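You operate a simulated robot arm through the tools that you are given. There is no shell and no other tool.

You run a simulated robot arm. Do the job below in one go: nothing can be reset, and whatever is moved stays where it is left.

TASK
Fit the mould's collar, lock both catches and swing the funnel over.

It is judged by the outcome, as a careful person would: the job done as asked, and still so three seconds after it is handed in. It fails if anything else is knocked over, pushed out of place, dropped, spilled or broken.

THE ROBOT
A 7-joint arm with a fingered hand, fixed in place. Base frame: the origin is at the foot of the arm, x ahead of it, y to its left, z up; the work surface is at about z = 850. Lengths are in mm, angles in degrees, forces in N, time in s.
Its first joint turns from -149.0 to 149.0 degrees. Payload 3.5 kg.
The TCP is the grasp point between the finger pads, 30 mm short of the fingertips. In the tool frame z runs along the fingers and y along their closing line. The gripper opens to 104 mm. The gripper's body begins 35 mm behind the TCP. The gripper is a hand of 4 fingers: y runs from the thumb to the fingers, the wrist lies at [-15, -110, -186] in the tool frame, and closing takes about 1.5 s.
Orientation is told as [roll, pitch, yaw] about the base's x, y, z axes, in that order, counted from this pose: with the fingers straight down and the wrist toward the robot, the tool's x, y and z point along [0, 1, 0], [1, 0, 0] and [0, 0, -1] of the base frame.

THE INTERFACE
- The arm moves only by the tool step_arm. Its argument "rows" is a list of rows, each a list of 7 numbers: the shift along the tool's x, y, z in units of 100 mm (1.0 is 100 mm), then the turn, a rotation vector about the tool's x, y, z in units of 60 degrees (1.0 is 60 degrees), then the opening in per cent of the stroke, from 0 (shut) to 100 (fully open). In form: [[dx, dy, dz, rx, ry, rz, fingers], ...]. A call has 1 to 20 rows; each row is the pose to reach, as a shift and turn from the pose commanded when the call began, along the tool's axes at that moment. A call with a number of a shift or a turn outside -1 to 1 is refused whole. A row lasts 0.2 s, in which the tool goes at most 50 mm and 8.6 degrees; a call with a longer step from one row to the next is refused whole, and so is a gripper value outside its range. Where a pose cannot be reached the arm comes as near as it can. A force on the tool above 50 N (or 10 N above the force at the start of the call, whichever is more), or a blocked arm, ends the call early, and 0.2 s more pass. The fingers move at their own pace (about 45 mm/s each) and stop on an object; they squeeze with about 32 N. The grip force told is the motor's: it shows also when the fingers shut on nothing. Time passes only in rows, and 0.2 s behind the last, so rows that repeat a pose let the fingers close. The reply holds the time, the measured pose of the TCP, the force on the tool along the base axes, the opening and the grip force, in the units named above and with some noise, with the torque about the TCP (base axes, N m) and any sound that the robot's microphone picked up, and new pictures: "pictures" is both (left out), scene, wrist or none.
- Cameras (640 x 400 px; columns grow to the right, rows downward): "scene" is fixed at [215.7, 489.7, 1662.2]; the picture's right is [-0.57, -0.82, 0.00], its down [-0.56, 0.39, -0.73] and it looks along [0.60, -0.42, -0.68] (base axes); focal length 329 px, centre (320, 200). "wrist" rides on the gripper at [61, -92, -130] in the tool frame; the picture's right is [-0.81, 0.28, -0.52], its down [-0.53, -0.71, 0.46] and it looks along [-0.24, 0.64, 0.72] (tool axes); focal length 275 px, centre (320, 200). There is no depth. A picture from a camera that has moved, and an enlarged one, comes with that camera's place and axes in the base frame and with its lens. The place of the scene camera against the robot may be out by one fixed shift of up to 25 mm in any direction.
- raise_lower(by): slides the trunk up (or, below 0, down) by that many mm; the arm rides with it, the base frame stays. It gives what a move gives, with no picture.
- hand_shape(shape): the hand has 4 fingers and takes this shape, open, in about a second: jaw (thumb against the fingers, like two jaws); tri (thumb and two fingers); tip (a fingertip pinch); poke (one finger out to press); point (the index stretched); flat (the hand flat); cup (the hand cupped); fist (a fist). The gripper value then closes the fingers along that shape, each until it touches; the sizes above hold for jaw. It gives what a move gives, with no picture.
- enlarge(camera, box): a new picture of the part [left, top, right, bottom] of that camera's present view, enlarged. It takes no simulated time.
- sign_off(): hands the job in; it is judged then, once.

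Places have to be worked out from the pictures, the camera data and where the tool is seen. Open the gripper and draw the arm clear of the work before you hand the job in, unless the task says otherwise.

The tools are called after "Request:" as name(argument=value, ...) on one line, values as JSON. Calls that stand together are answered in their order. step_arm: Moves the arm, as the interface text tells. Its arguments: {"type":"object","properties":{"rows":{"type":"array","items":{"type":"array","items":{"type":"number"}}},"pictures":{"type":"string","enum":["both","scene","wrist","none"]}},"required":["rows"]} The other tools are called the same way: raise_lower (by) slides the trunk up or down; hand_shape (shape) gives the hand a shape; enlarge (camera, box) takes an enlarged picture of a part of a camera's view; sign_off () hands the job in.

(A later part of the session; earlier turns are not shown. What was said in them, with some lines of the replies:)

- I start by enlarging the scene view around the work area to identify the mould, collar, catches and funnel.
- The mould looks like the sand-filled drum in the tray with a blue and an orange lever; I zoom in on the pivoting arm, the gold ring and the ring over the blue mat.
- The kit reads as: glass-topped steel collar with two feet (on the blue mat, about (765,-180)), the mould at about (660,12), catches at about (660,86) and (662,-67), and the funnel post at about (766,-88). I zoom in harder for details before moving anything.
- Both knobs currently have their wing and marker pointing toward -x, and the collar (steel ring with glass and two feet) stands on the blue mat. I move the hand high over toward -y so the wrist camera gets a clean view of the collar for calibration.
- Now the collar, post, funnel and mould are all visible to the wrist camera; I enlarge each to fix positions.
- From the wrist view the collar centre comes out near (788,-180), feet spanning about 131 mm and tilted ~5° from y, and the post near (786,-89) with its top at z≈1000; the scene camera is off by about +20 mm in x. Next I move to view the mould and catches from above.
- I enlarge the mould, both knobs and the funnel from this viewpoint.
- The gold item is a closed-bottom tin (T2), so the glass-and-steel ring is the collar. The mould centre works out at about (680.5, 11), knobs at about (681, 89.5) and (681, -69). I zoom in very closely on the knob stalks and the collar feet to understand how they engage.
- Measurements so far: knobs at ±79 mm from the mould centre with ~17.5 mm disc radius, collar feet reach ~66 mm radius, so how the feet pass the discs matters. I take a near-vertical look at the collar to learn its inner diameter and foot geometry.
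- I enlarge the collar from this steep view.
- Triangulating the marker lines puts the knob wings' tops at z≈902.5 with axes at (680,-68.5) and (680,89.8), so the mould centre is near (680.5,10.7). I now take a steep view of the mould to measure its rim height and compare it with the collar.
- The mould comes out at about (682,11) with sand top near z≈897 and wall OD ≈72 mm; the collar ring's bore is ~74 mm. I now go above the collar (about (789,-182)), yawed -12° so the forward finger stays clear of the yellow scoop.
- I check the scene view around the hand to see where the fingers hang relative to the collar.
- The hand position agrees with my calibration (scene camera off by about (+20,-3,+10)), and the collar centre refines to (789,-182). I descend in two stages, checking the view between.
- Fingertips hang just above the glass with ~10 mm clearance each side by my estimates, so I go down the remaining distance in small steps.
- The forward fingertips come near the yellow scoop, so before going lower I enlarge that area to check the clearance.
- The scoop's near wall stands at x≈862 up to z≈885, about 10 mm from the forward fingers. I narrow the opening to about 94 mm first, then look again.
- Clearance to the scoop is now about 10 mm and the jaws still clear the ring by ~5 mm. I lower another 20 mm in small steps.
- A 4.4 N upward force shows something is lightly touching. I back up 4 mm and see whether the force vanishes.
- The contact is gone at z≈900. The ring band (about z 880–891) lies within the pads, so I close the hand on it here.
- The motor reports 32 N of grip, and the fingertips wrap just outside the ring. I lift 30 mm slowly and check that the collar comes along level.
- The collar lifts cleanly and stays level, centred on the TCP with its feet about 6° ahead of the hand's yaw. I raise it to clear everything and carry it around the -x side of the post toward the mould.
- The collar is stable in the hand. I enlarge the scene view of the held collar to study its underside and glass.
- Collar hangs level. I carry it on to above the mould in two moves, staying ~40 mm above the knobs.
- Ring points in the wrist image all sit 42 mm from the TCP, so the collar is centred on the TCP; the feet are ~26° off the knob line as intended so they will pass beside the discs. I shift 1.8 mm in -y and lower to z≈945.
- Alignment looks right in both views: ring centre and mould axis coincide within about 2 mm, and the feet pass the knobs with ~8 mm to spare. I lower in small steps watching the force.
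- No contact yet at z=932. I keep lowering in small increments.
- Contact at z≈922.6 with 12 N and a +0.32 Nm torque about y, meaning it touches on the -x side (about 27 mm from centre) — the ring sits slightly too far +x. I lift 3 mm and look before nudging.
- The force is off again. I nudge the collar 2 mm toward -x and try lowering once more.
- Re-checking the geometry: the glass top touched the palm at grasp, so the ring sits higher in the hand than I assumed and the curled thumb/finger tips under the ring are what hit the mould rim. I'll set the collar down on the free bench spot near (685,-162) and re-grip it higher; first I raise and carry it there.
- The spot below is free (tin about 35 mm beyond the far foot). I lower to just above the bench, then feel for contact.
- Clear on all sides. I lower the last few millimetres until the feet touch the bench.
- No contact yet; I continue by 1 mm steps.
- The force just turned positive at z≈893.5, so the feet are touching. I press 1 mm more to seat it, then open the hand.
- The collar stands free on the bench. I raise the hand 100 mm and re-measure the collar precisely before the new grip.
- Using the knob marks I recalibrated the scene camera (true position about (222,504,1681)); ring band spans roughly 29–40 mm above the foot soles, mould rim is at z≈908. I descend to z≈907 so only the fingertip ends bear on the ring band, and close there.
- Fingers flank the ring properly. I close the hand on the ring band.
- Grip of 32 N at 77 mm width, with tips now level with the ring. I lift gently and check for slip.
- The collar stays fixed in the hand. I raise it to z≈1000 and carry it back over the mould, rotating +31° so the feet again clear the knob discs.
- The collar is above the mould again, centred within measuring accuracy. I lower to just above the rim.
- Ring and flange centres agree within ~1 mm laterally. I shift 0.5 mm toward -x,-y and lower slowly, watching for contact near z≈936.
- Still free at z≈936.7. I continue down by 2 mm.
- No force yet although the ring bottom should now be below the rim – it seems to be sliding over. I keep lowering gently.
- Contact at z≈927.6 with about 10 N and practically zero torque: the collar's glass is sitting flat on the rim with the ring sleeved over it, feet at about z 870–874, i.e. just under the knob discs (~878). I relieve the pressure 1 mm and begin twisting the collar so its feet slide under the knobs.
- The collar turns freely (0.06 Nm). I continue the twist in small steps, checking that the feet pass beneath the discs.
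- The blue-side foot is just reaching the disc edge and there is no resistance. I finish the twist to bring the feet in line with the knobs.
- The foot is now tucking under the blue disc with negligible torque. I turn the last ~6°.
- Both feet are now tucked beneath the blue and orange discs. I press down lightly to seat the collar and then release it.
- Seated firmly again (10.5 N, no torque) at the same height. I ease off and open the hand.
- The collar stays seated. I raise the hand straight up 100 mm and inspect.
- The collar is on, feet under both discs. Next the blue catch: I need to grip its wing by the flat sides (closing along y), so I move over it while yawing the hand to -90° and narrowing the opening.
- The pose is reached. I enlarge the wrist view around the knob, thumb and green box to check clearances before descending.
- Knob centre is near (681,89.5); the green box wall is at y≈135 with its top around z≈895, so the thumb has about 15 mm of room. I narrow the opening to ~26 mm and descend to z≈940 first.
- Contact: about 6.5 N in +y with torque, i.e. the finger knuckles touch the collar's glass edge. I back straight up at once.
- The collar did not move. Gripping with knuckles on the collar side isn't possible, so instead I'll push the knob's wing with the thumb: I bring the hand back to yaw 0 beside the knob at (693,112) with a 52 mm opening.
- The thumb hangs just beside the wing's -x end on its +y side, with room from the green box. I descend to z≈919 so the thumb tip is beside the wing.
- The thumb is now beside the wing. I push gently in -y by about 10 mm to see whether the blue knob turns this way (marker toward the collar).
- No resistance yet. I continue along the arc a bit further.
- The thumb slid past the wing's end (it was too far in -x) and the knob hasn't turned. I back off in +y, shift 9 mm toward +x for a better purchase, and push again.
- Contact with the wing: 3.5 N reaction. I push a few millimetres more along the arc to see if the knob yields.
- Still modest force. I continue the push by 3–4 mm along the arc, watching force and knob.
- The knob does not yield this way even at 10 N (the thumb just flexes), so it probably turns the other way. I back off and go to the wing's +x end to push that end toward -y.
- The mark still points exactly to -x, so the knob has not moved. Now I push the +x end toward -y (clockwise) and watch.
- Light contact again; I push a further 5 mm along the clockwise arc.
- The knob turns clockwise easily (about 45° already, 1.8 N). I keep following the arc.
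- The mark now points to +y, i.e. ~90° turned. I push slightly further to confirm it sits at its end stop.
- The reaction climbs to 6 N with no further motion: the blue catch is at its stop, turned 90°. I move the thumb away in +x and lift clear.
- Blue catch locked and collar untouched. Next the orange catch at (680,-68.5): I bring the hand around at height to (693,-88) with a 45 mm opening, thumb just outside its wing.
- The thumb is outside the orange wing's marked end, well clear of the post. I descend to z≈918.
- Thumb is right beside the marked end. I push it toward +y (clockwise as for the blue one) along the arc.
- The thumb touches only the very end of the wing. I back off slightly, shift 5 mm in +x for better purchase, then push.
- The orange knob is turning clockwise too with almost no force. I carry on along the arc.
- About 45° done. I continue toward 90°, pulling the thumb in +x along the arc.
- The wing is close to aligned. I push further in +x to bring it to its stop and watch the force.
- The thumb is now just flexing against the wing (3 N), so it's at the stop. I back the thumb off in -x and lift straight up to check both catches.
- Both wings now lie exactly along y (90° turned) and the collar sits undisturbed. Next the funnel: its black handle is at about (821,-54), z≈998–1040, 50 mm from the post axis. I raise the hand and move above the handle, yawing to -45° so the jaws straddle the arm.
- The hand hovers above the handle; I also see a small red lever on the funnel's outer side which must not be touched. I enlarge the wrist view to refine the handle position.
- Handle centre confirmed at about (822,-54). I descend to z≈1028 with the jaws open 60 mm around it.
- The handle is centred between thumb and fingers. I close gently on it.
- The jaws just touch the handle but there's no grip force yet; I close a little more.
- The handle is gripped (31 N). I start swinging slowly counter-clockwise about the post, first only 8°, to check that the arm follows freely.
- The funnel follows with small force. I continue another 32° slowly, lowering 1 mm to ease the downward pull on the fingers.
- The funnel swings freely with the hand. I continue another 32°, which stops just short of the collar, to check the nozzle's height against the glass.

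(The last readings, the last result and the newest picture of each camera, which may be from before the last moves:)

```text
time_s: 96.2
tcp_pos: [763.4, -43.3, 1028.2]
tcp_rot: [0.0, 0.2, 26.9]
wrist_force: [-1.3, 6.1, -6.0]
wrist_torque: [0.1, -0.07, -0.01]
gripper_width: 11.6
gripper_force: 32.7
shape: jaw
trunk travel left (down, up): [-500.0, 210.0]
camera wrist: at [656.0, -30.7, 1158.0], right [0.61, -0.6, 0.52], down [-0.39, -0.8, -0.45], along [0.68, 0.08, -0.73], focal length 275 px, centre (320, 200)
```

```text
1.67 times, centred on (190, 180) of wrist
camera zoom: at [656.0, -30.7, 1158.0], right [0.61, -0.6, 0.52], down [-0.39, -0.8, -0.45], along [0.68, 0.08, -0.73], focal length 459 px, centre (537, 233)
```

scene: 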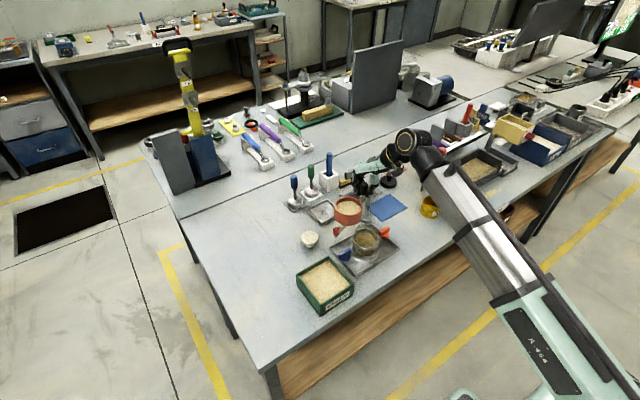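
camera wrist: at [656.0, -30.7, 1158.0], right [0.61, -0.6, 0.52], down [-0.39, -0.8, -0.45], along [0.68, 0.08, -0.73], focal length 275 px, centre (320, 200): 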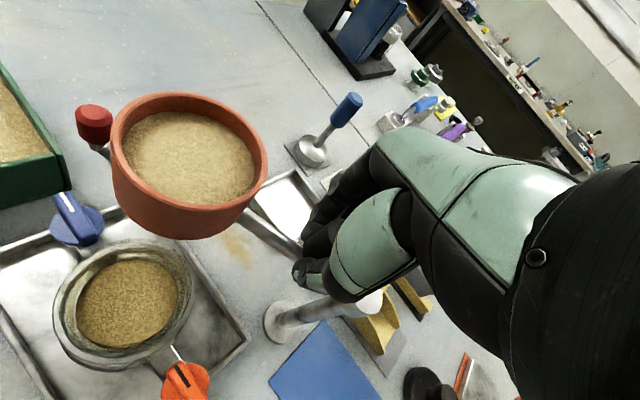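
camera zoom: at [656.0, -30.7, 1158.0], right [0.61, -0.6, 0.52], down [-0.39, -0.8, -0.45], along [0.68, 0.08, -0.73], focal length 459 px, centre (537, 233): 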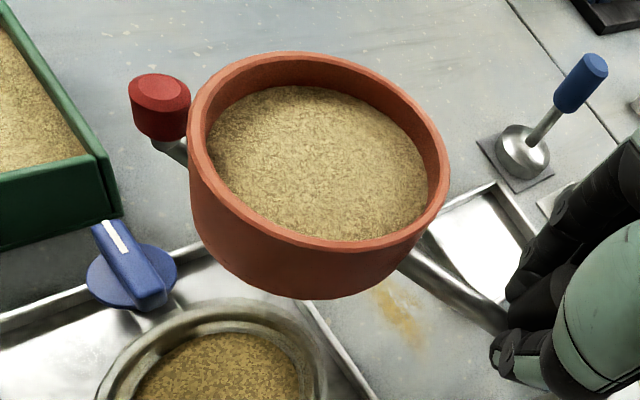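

The funnel (measured at 112° about the post) lags the hand by a few degrees but moves freely; its nozzle (z≈947+) should clear the glass top (≈936). I go on 12° slowly, watching for any contact.

Request:
step_arm(rows=[[-0.0007, -0.0263, 0.0, 0, 0, -0.05, 8], [-0.0027, -0.0525, 0.0, 0, 0, -0.1, 8], [-0.0062, -0.0785, 0.0, 0, 0, -0.15, 8], [-0.011, -0.1044, 0.0, 0, 0, -0.2, 8]], pictures="both")

Request:
enlarge(camera="scene", box=[325, 190, 395, 260])

Request:
enlarge(camera="wrist", box=[60, 60, 320, 300])

```text
time_s: 97.2
tcp_pos: [755.3, -48.4, 1027.6]
tcp_rot: [0.0, 0.0, 39.0]
wrist_force: [-3.8, 8.5, -8.7]
wrist_torque: [0.23, -0.01, 0.04]
gripper_width: 11.3
gripper_force: 31.8
shape: jaw
trunk travel left (down, up): [-500.0, 210.0]
camera wrist: at [647.1, -59.3, 1158.0], right [0.72, -0.46, 0.52], down [-0.22, -0.86, -0.46], along [0.65, 0.22, -0.73], focal length 275 px, centre (320, 200)
```

scene: 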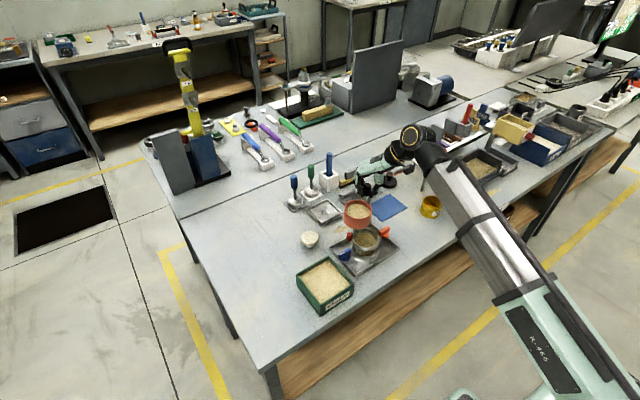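
wrist: 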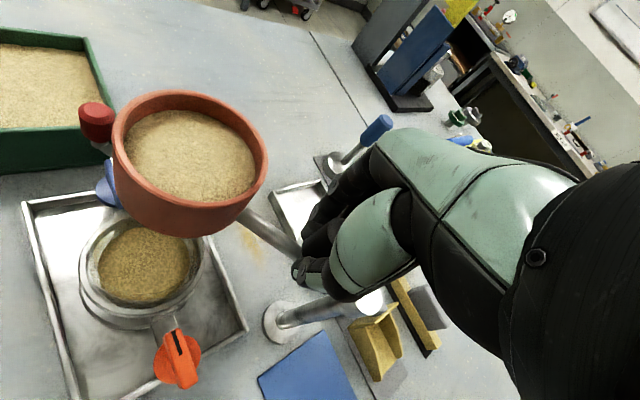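

```text
5.71 times, centred on (360, 225) of scene
camera zoom: at [215.7, 489.7, 1662.2], right [-0.57, -0.82, 0.0], down [-0.56, 0.39, -0.73], along [0.6, -0.42, -0.68], focal length 1882 px, centre (91, 57)
```

zoom: 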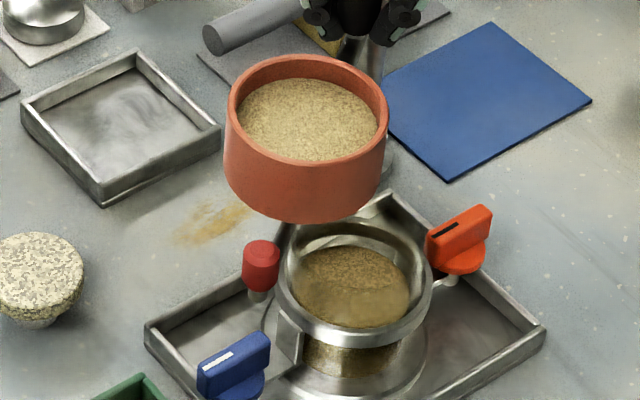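

```text
1.67 times, centred on (190, 180) of wrist
camera zoom: at [647.1, -59.3, 1158.0], right [0.72, -0.46, 0.52], down [-0.22, -0.86, -0.46], along [0.65, 0.22, -0.73], focal length 459 px, centre (537, 233)
```

zoom: 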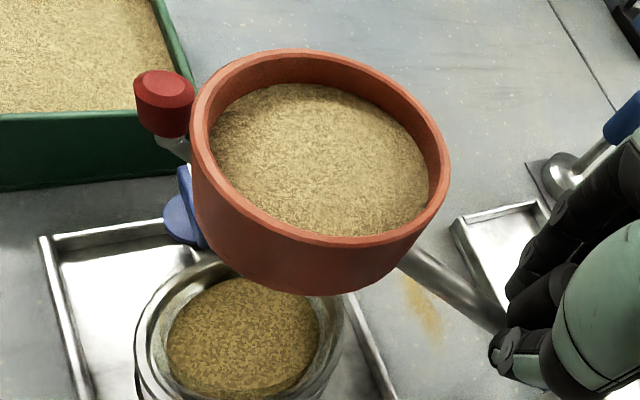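

Funnel centre now measures at 124° about the post (target ≈136°), no contact so far. I continue 8° more with a slight outward relief.

Request:
step_arm(rows=[[0.004, -0.0175, 0.0, 0, 0, -0.0333, 8], [0.007, -0.035, 0.0, 0, 0, -0.0667, 8], [0.007, -0.0525, 0.0, 0, 0, -0.1, 8], [0.005, -0.0699, 0.0, 0, 0, -0.1333, 8]], pictures="both")

Request:
enlarge(camera="scene", box=[330, 195, 400, 265])

Request:
enlarge(camera="wrist", box=[60, 60, 320, 300])

```text
time_s: 98.2
tcp_pos: [750.2, -52.4, 1027.9]
tcp_rot: [-0.1, -0.1, 46.9]
wrist_force: [-4.5, 6.9, -8.9]
wrist_torque: [0.19, -0.01, 0.07]
gripper_width: 11.4
gripper_force: 31.5
shape: jaw
trunk travel left (down, up): [-500.0, 210.0]
camera wrist: at [643.5, -79.2, 1158.0], right [0.78, -0.35, 0.52], down [-0.1, -0.89, -0.46], along [0.62, 0.3, -0.73], focal length 275 px, centre (320, 200)
```

scene: 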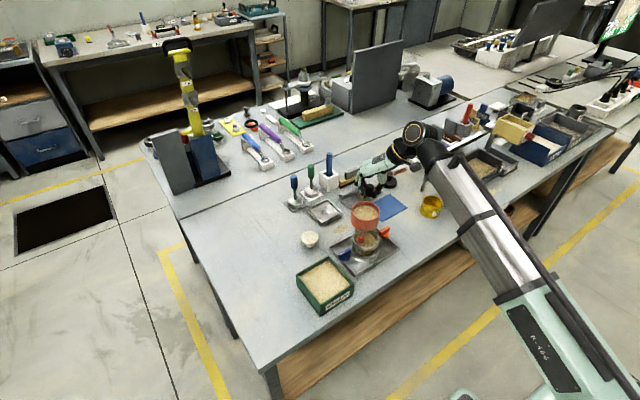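
wrist: 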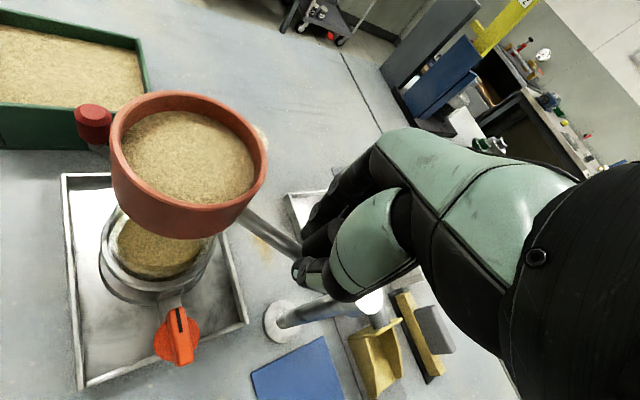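

```text
5.71 times, centred on (365, 230) of scene
camera zoom: at [215.7, 489.7, 1662.2], right [-0.57, -0.82, 0.0], down [-0.56, 0.39, -0.73], along [0.6, -0.42, -0.68], focal length 1882 px, centre (63, 29)
```

zoom: 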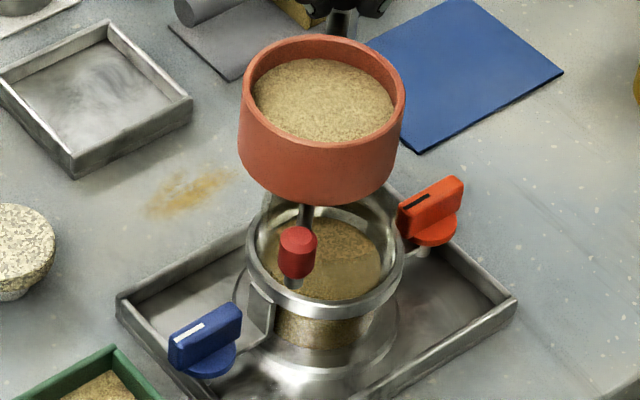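

```text
1.67 times, centred on (190, 180) of wrist
camera zoom: at [643.5, -79.2, 1158.0], right [0.78, -0.35, 0.52], down [-0.1, -0.89, -0.46], along [0.62, 0.3, -0.73], focal length 459 px, centre (537, 233)
```

zoom: 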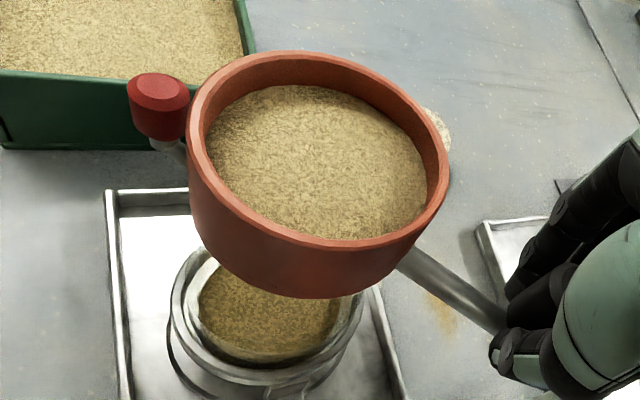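

Funnel now at ~132.8°, its axis about (684.6,20.5); the mould axis is about (681.5,11.5), so roughly 3–4° more is needed. I turn 3.5° further.

Request:
step_arm(rows=[[0.0, -0.01, 0.0, 0, 0, -0.02, 8], [0.0, -0.02, 0.0, 0, 0, -0.04, 8], [0.0, -0.0306, 0.0, 0, 0, -0.0583, 8], [0.0, -0.0306, 0.0, 0, 0, -0.0583, 8]], pictures="both")

Request:
enlarge(camera="scene", box=[330, 195, 400, 265])

Request:
enlarge(camera="wrist", box=[60, 60, 320, 300])

```text
time_s: 99.2
tcp_pos: [747.0, -54.6, 1027.6]
tcp_rot: [0.0, 0.0, 50.5]
wrist_force: [-3.9, 5.7, -8.6]
wrist_torque: [0.17, -0.01, 0.08]
gripper_width: 11.2
gripper_force: 32.3
shape: jaw
trunk travel left (down, up): [-500.0, 210.0]
camera wrist: at [643.1, -87.9, 1158.0], right [0.8, -0.3, 0.52], down [-0.04, -0.89, -0.46], along [0.6, 0.34, -0.73], focal length 275 px, centre (320, 200)
```

scene: 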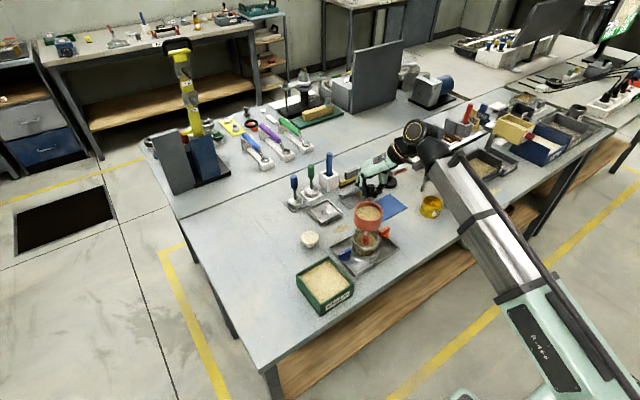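
wrist: 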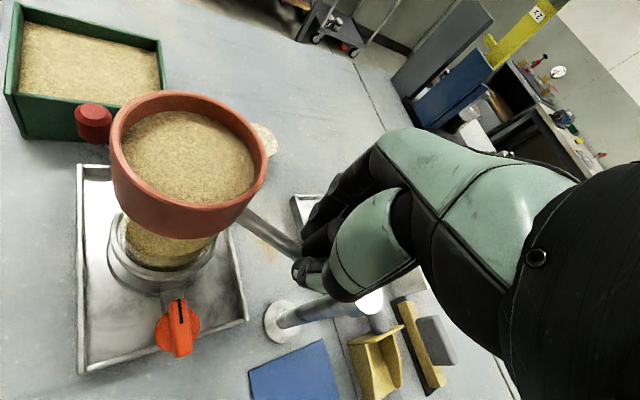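

```text
5.71 times, centred on (365, 230) of scene
camera zoom: at [215.7, 489.7, 1662.2], right [-0.57, -0.82, 0.0], down [-0.56, 0.39, -0.73], along [0.6, -0.42, -0.68], focal length 1882 px, centre (63, 29)
```

zoom: 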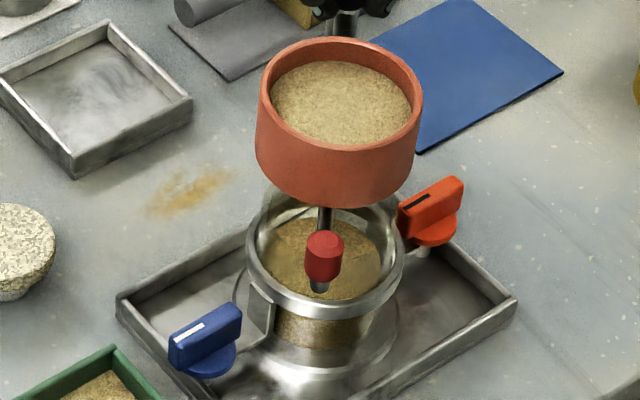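

```text
1.67 times, centred on (190, 180) of wrist
camera zoom: at [643.1, -87.9, 1158.0], right [0.8, -0.3, 0.52], down [-0.04, -0.89, -0.46], along [0.6, 0.34, -0.73], focal length 459 px, centre (537, 233)
```

zoom: 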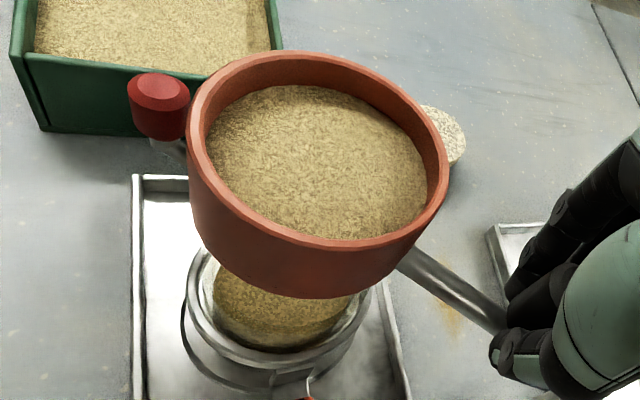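

The funnel's axis now coincides with the mould's within a few millimetres (wrist view 136.2°, scene view ~135°). I nudge 1° further to feel whether there is an end stop.

Request:
step_arm(rows=[[0.0, -0.005, 0.0, 0, 0, -0.0083, 8], [0.0, -0.009, 0.0, 0, 0, -0.0167, 8], [0.0, -0.009, 0.0, 0, 0, -0.0167, 8]], pictures="scene")

Request:
enlarge(camera="scene", box=[330, 195, 400, 265])

Request:
enlarge(camera="wrist", box=[60, 160, 260, 340])

```text
time_s: 100.0
tcp_pos: [747.5, -55.3, 1028.1]
tcp_rot: [0.1, 0.1, 51.5]
wrist_force: [-3.5, 7.1, -7.1]
wrist_torque: [0.19, -0.01, 0.05]
gripper_width: 11.2
gripper_force: 32.2
shape: jaw
trunk travel left (down, up): [-500.0, 210.0]
```

scene: 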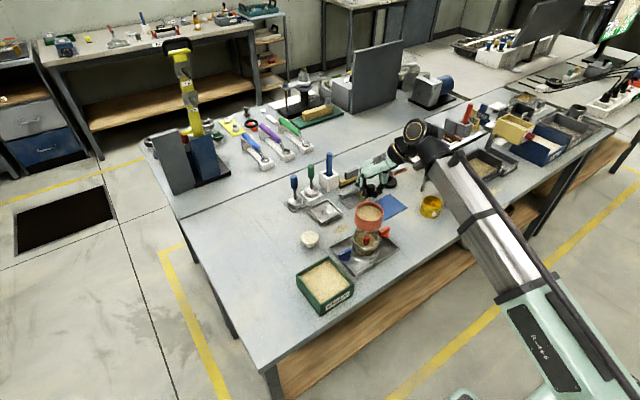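

```text
5.71 times, centred on (365, 230) of scene
camera zoom: at [215.7, 489.7, 1662.2], right [-0.57, -0.82, 0.0], down [-0.56, 0.39, -0.73], along [0.6, -0.42, -0.68], focal length 1882 px, centre (63, 29)
```

zoom: 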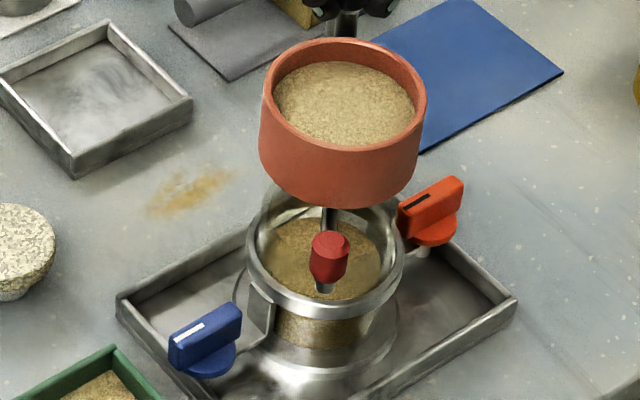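

```text
2.22 times, centred on (160, 250) of wrist
camera zoom: at [643.1, -90.3, 1157.8], right [0.81, -0.29, 0.52], down [-0.03, -0.89, -0.46], along [0.59, 0.35, -0.72], focal length 612 px, centre (676, 89)
```

zoom: 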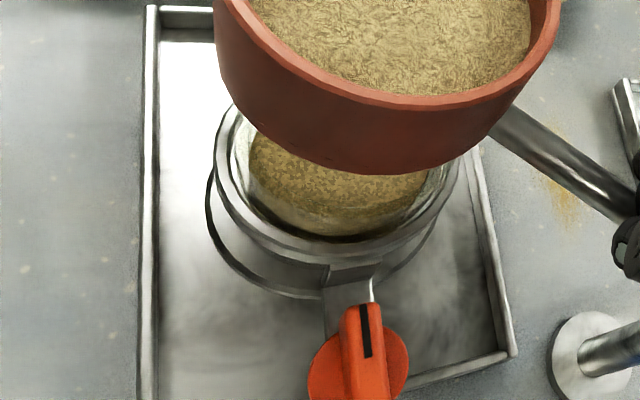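

The funnel rim is now within about 1 mm of the mould axis in the scene view, with no stop felt. I open the hand slowly to let go of the handle.

Request:
step_arm(rows=[[0, 0, 0, 0, 0, 0, 14], [0, 0, 0, 0, 0, 0, 20], [0, 0, 0, 0, 0, 0, 28], [0, 0, 0, 0, 0, 0, 38], [0, 0, 0, 0, 0, 0, 48], [0, 0, 0, 0, 0, 0, 58], [0, 0, 0, 0, 0, 0, 60], [0, 0, 0, 0, 0, 0, 60]], pictures="both")

Request:
enlarge(camera="scene", box=[330, 170, 410, 265])

```text
time_s: 101.8
tcp_pos: [746.8, -57.2, 1028.8]
tcp_rot: [0.0, 0.0, 51.4]
wrist_force: [-0.4, -0.1, -0.4]
wrist_torque: [0.02, -0.01, -0.01]
gripper_width: 62.0
gripper_force: 0.0
shape: jaw
trunk travel left (down, up): [-500.0, 210.0]
camera wrist: at [642.9, -90.9, 1157.9], right [0.81, -0.29, 0.52], down [-0.03, -0.89, -0.46], along [0.59, 0.35, -0.72], focal length 275 px, centre (320, 200)
```

scene: 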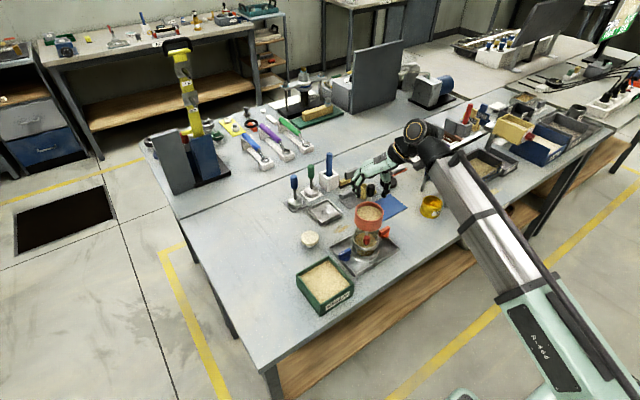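
wrist: 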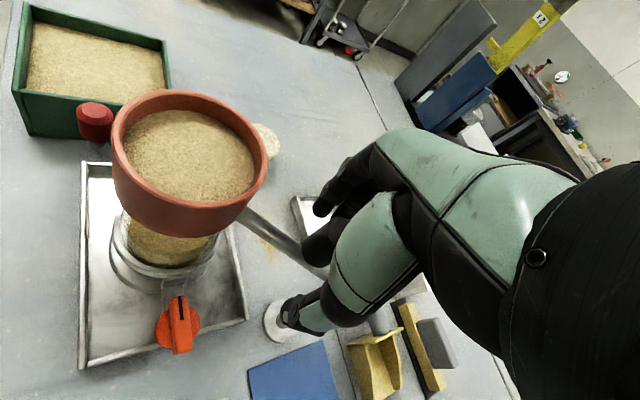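

```text
4.21 times, centred on (370, 218) of scene
camera zoom: at [215.7, 489.7, 1662.2], right [-0.57, -0.82, 0.0], down [-0.56, 0.39, -0.73], along [0.6, -0.42, -0.68], focal length 1387 px, centre (110, 126)
```

zoom: 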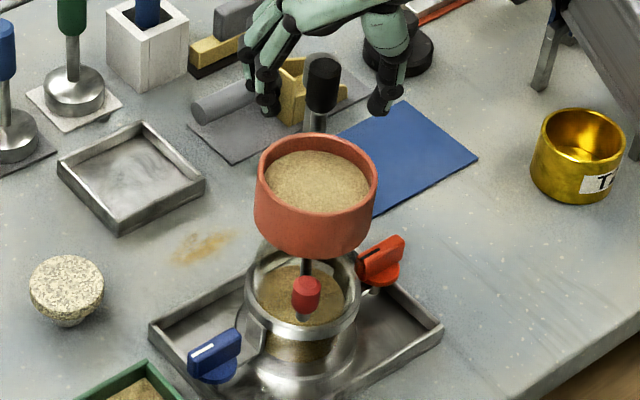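

Released cleanly; the funnel stays over the mould (offset ≈1 mm in the scene view). I lift the hand straight up off the handle.

Request:
step_arm(rows=[[0, 0, -0.15, 0, 0, 0, 62], [0, 0, -0.4, 0, 0, 0, 62], [0, 0, -0.7, 0, 0, 0, 62], [0, 0, -1.0, 0, 0, 0, 62]], pictures="both")

Request:
enlarge(camera="scene", box=[330, 180, 410, 270])

Request:
enlarge(camera="wrist", box=[60, 100, 320, 340])

```text
time_s: 102.8
tcp_pos: [747.4, -55.4, 1129.1]
tcp_rot: [0.0, 0.0, 51.5]
wrist_force: [-0.8, 0.1, -0.4]
wrist_torque: [-0.03, -0.01, 0.01]
gripper_width: 64.0
gripper_force: 0.0
shape: jaw
trunk travel left (down, up): [-500.0, 210.0]
camera wrist: at [643.4, -90.8, 1258.1], right [0.81, -0.29, 0.52], down [-0.03, -0.89, -0.46], along [0.59, 0.35, -0.72], focal length 275 px, centre (320, 200)
```

scene: 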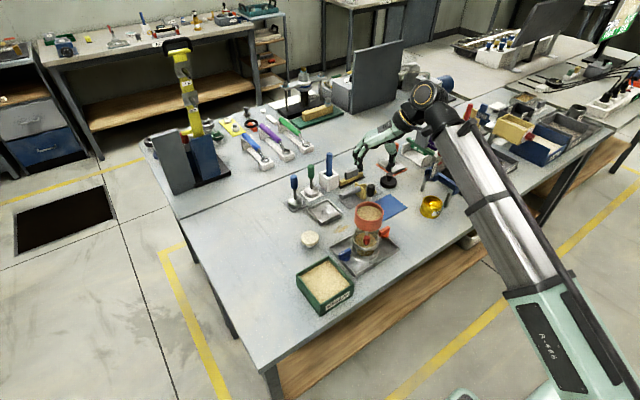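
wrist: 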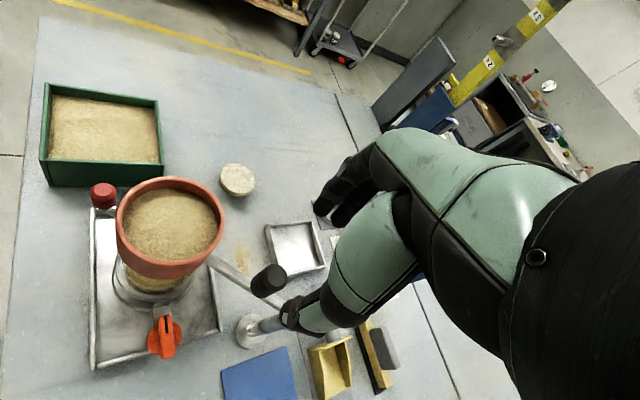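

```text
4.44 times, centred on (370, 225) of scene
camera zoom: at [215.7, 489.7, 1662.2], right [-0.57, -0.82, 0.0], down [-0.56, 0.39, -0.73], along [0.6, -0.42, -0.68], focal length 1464 px, centre (98, 89)
```

zoom: 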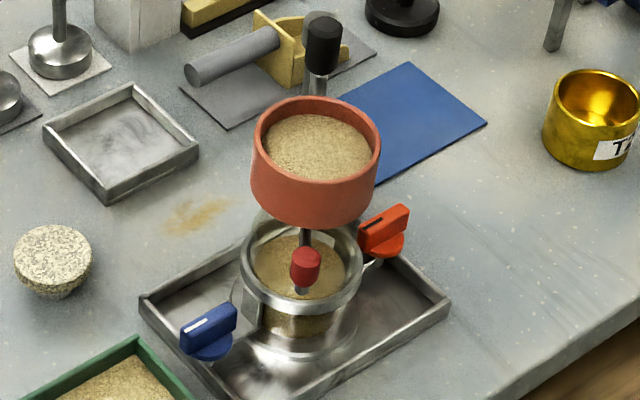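

```text
1.67 times, centred on (190, 220) of wrist
camera zoom: at [643.4, -90.8, 1258.1], right [0.81, -0.29, 0.52], down [-0.03, -0.89, -0.46], along [0.59, 0.35, -0.72], focal length 459 px, centre (537, 167)
```

zoom: 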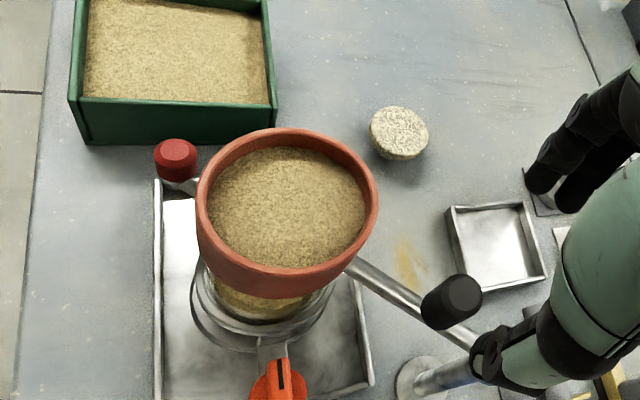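

Everything holds. I now draw the arm clear: up and away toward -y, opening the hand fully.

Request:
step_arm(rows=[[0, 0, -0.3, 0, 0, 0, 80], [0, 0, -0.6, 0, 0, 0, 100], [0, 0, -0.95, 0, 0, 0, 100]], pictures="none")

Request:
step_arm(rows=[[-0.15, -0.2, 0, 0, 0, 0.12, 100], [-0.3, -0.4, 0, 0, 0, 0.24, 100], [-0.45, -0.6, 0, 0, 0, 0.36, 100], [-0.6, -0.8, 0, 0, 0, 0.48, 100], [-0.65, -0.95, 0, 0, 0, 0.6, 100]], pictures="both")

Request:
enlarge(camera="scene", box=[325, 185, 405, 270])

Request:
enlarge(camera="scene", box=[270, 140, 470, 290])

```text
time_s: 103.6
tcp_pos: [748.7, -56.6, 1224.3]
tcp_rot: [0.1, 0.0, 51.5]
wrist_force: [-0.6, -0.5, -1.0]
wrist_torque: [0.0, -0.02, 0.02]
gripper_width: 103.5
gripper_force: 0.1
shape: jaw
trunk travel left (down, up): [-500.0, 210.0]
```

```text
time_s: 104.8
tcp_pos: [738.9, -172.2, 1223.3]
tcp_rot: [0.0, -0.1, 15.4]
wrist_force: [-0.3, 0.0, 1.0]
wrist_torque: [0.02, -0.02, -0.01]
gripper_width: 103.7
gripper_force: 0.0
shape: jaw
trunk travel left (down, up): [-500.0, 210.0]
camera wrist: at [634.8, -137.6, 1353.2], right [0.48, -0.71, 0.52], down [-0.55, -0.7, -0.46], along [0.69, -0.06, -0.72], focal length 275 px, centre (320, 200)
```

scene: 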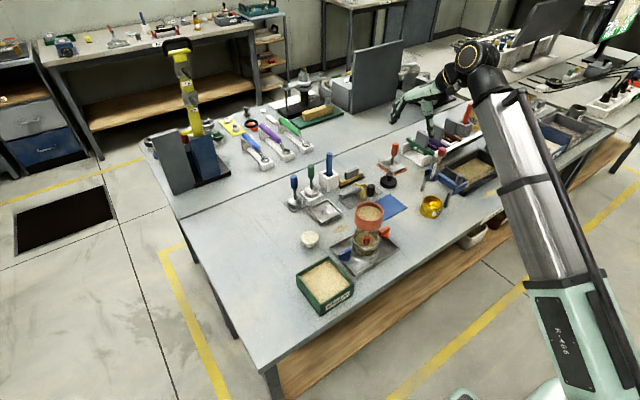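
wrist: 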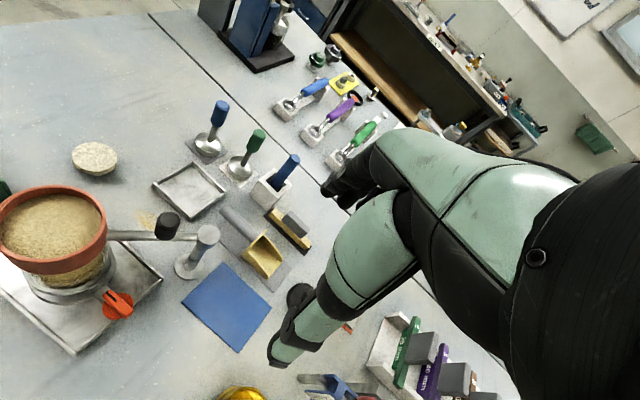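

```text
4.71 times, centred on (365, 228) of scene
camera zoom: at [215.7, 489.7, 1662.2], right [-0.57, -0.82, 0.0], down [-0.56, 0.39, -0.73], along [0.6, -0.42, -0.68], focal length 1550 px, centre (108, 71)
```

zoom: 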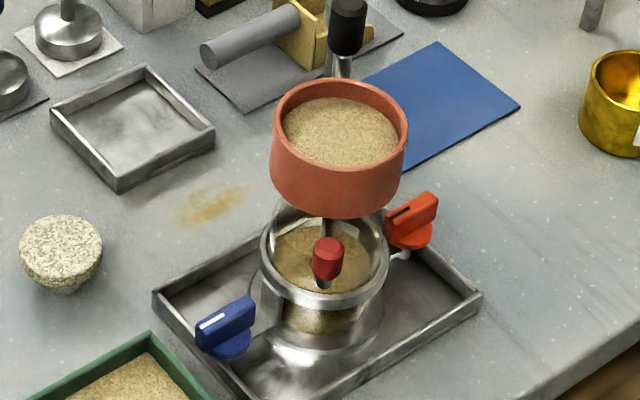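

```text
2.67 times, centred on (370, 215) of scene
camera zoom: at [215.7, 489.7, 1662.2], right [-0.57, -0.82, 0.0], down [-0.56, 0.39, -0.73], along [0.6, -0.42, -0.68], focal length 878 px, centre (187, 160)
```

zoom: 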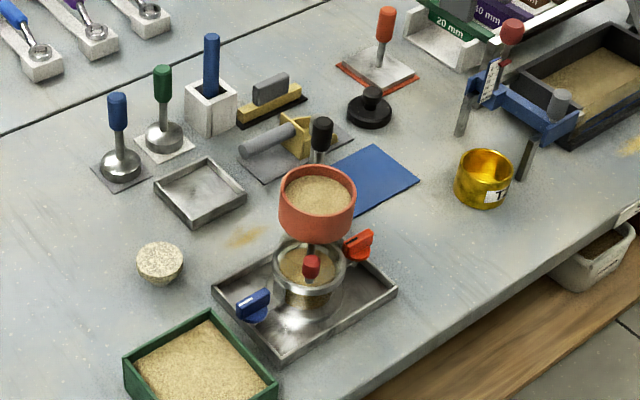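

The arm is clear and all other items look untouched. I take close-ups of both catches and the collar/funnel alignment as a last check.

Request:
enlarge(camera="scene", box=[340, 215, 390, 265])

Request:
enlarge(camera="wrist", box=[0, 170, 220, 370])

```text
8.00 times, centred on (365, 240) of scene
camera zoom: at [215.7, 489.7, 1662.2], right [-0.57, -0.82, 0.0], down [-0.56, 0.39, -0.73], along [0.6, -0.42, -0.68], focal length 2635 px, centre (-40, -120)
```

zoom: 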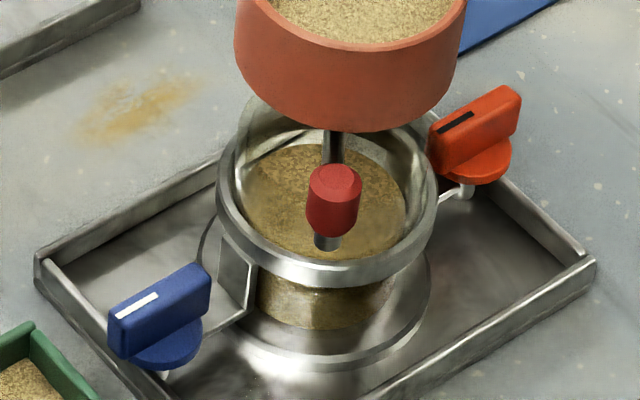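

```text
2.00 times, centred on (110, 270) of wrist
camera zoom: at [634.8, -137.6, 1353.2], right [0.48, -0.71, 0.52], down [-0.55, -0.7, -0.46], along [0.69, -0.06, -0.72], focal length 551 px, centre (740, 60)
```

zoom: 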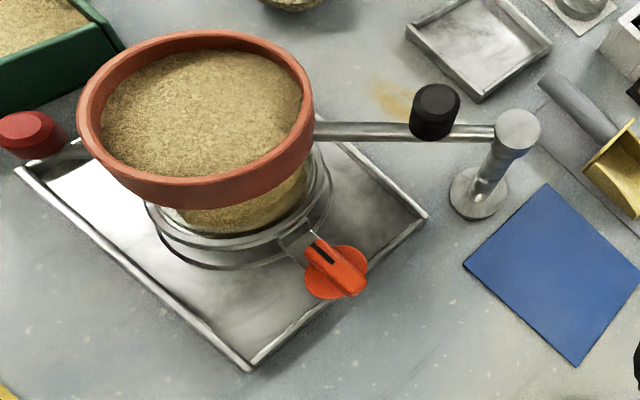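

The collar sits flat on the mould with its feet under both discs, and both catches are turned 90°. The funnel is still over the mould and no longer moving, and the hand is open and clear of the work. I hand the job in.

Request:
sign_off()

```text
The job is handed in.
```

The collar is fitted, both catches are locked, and the funnel is swung over the mould. The job is handed in. I don't have the verdict yet.

- **Collar:** It sits flat on the mould rim, with both feet tucked under the catch discs. My first attempt to lower it caught on the rim. I set it down briefly on a clear patch of bench, gripped it higher, and it then went on cleanly.
- **Catches:** Both are turned about 90° clockwise and their wings line up with the feet. The blue one is firmly against its stop. The orange one gave less clear feedback but also stopped turning.
- **Funnel:** It is centred over the mould to within a few millimetres. I felt no end stop, so I set the position by camera.

While reaching for the blue catch, the fingers brushed the collar's glass edge at about 6 N. I backed off at once and the collar did not move. In the final pictures nothing else was moved or spilled, and the hand is open and clear of the work.
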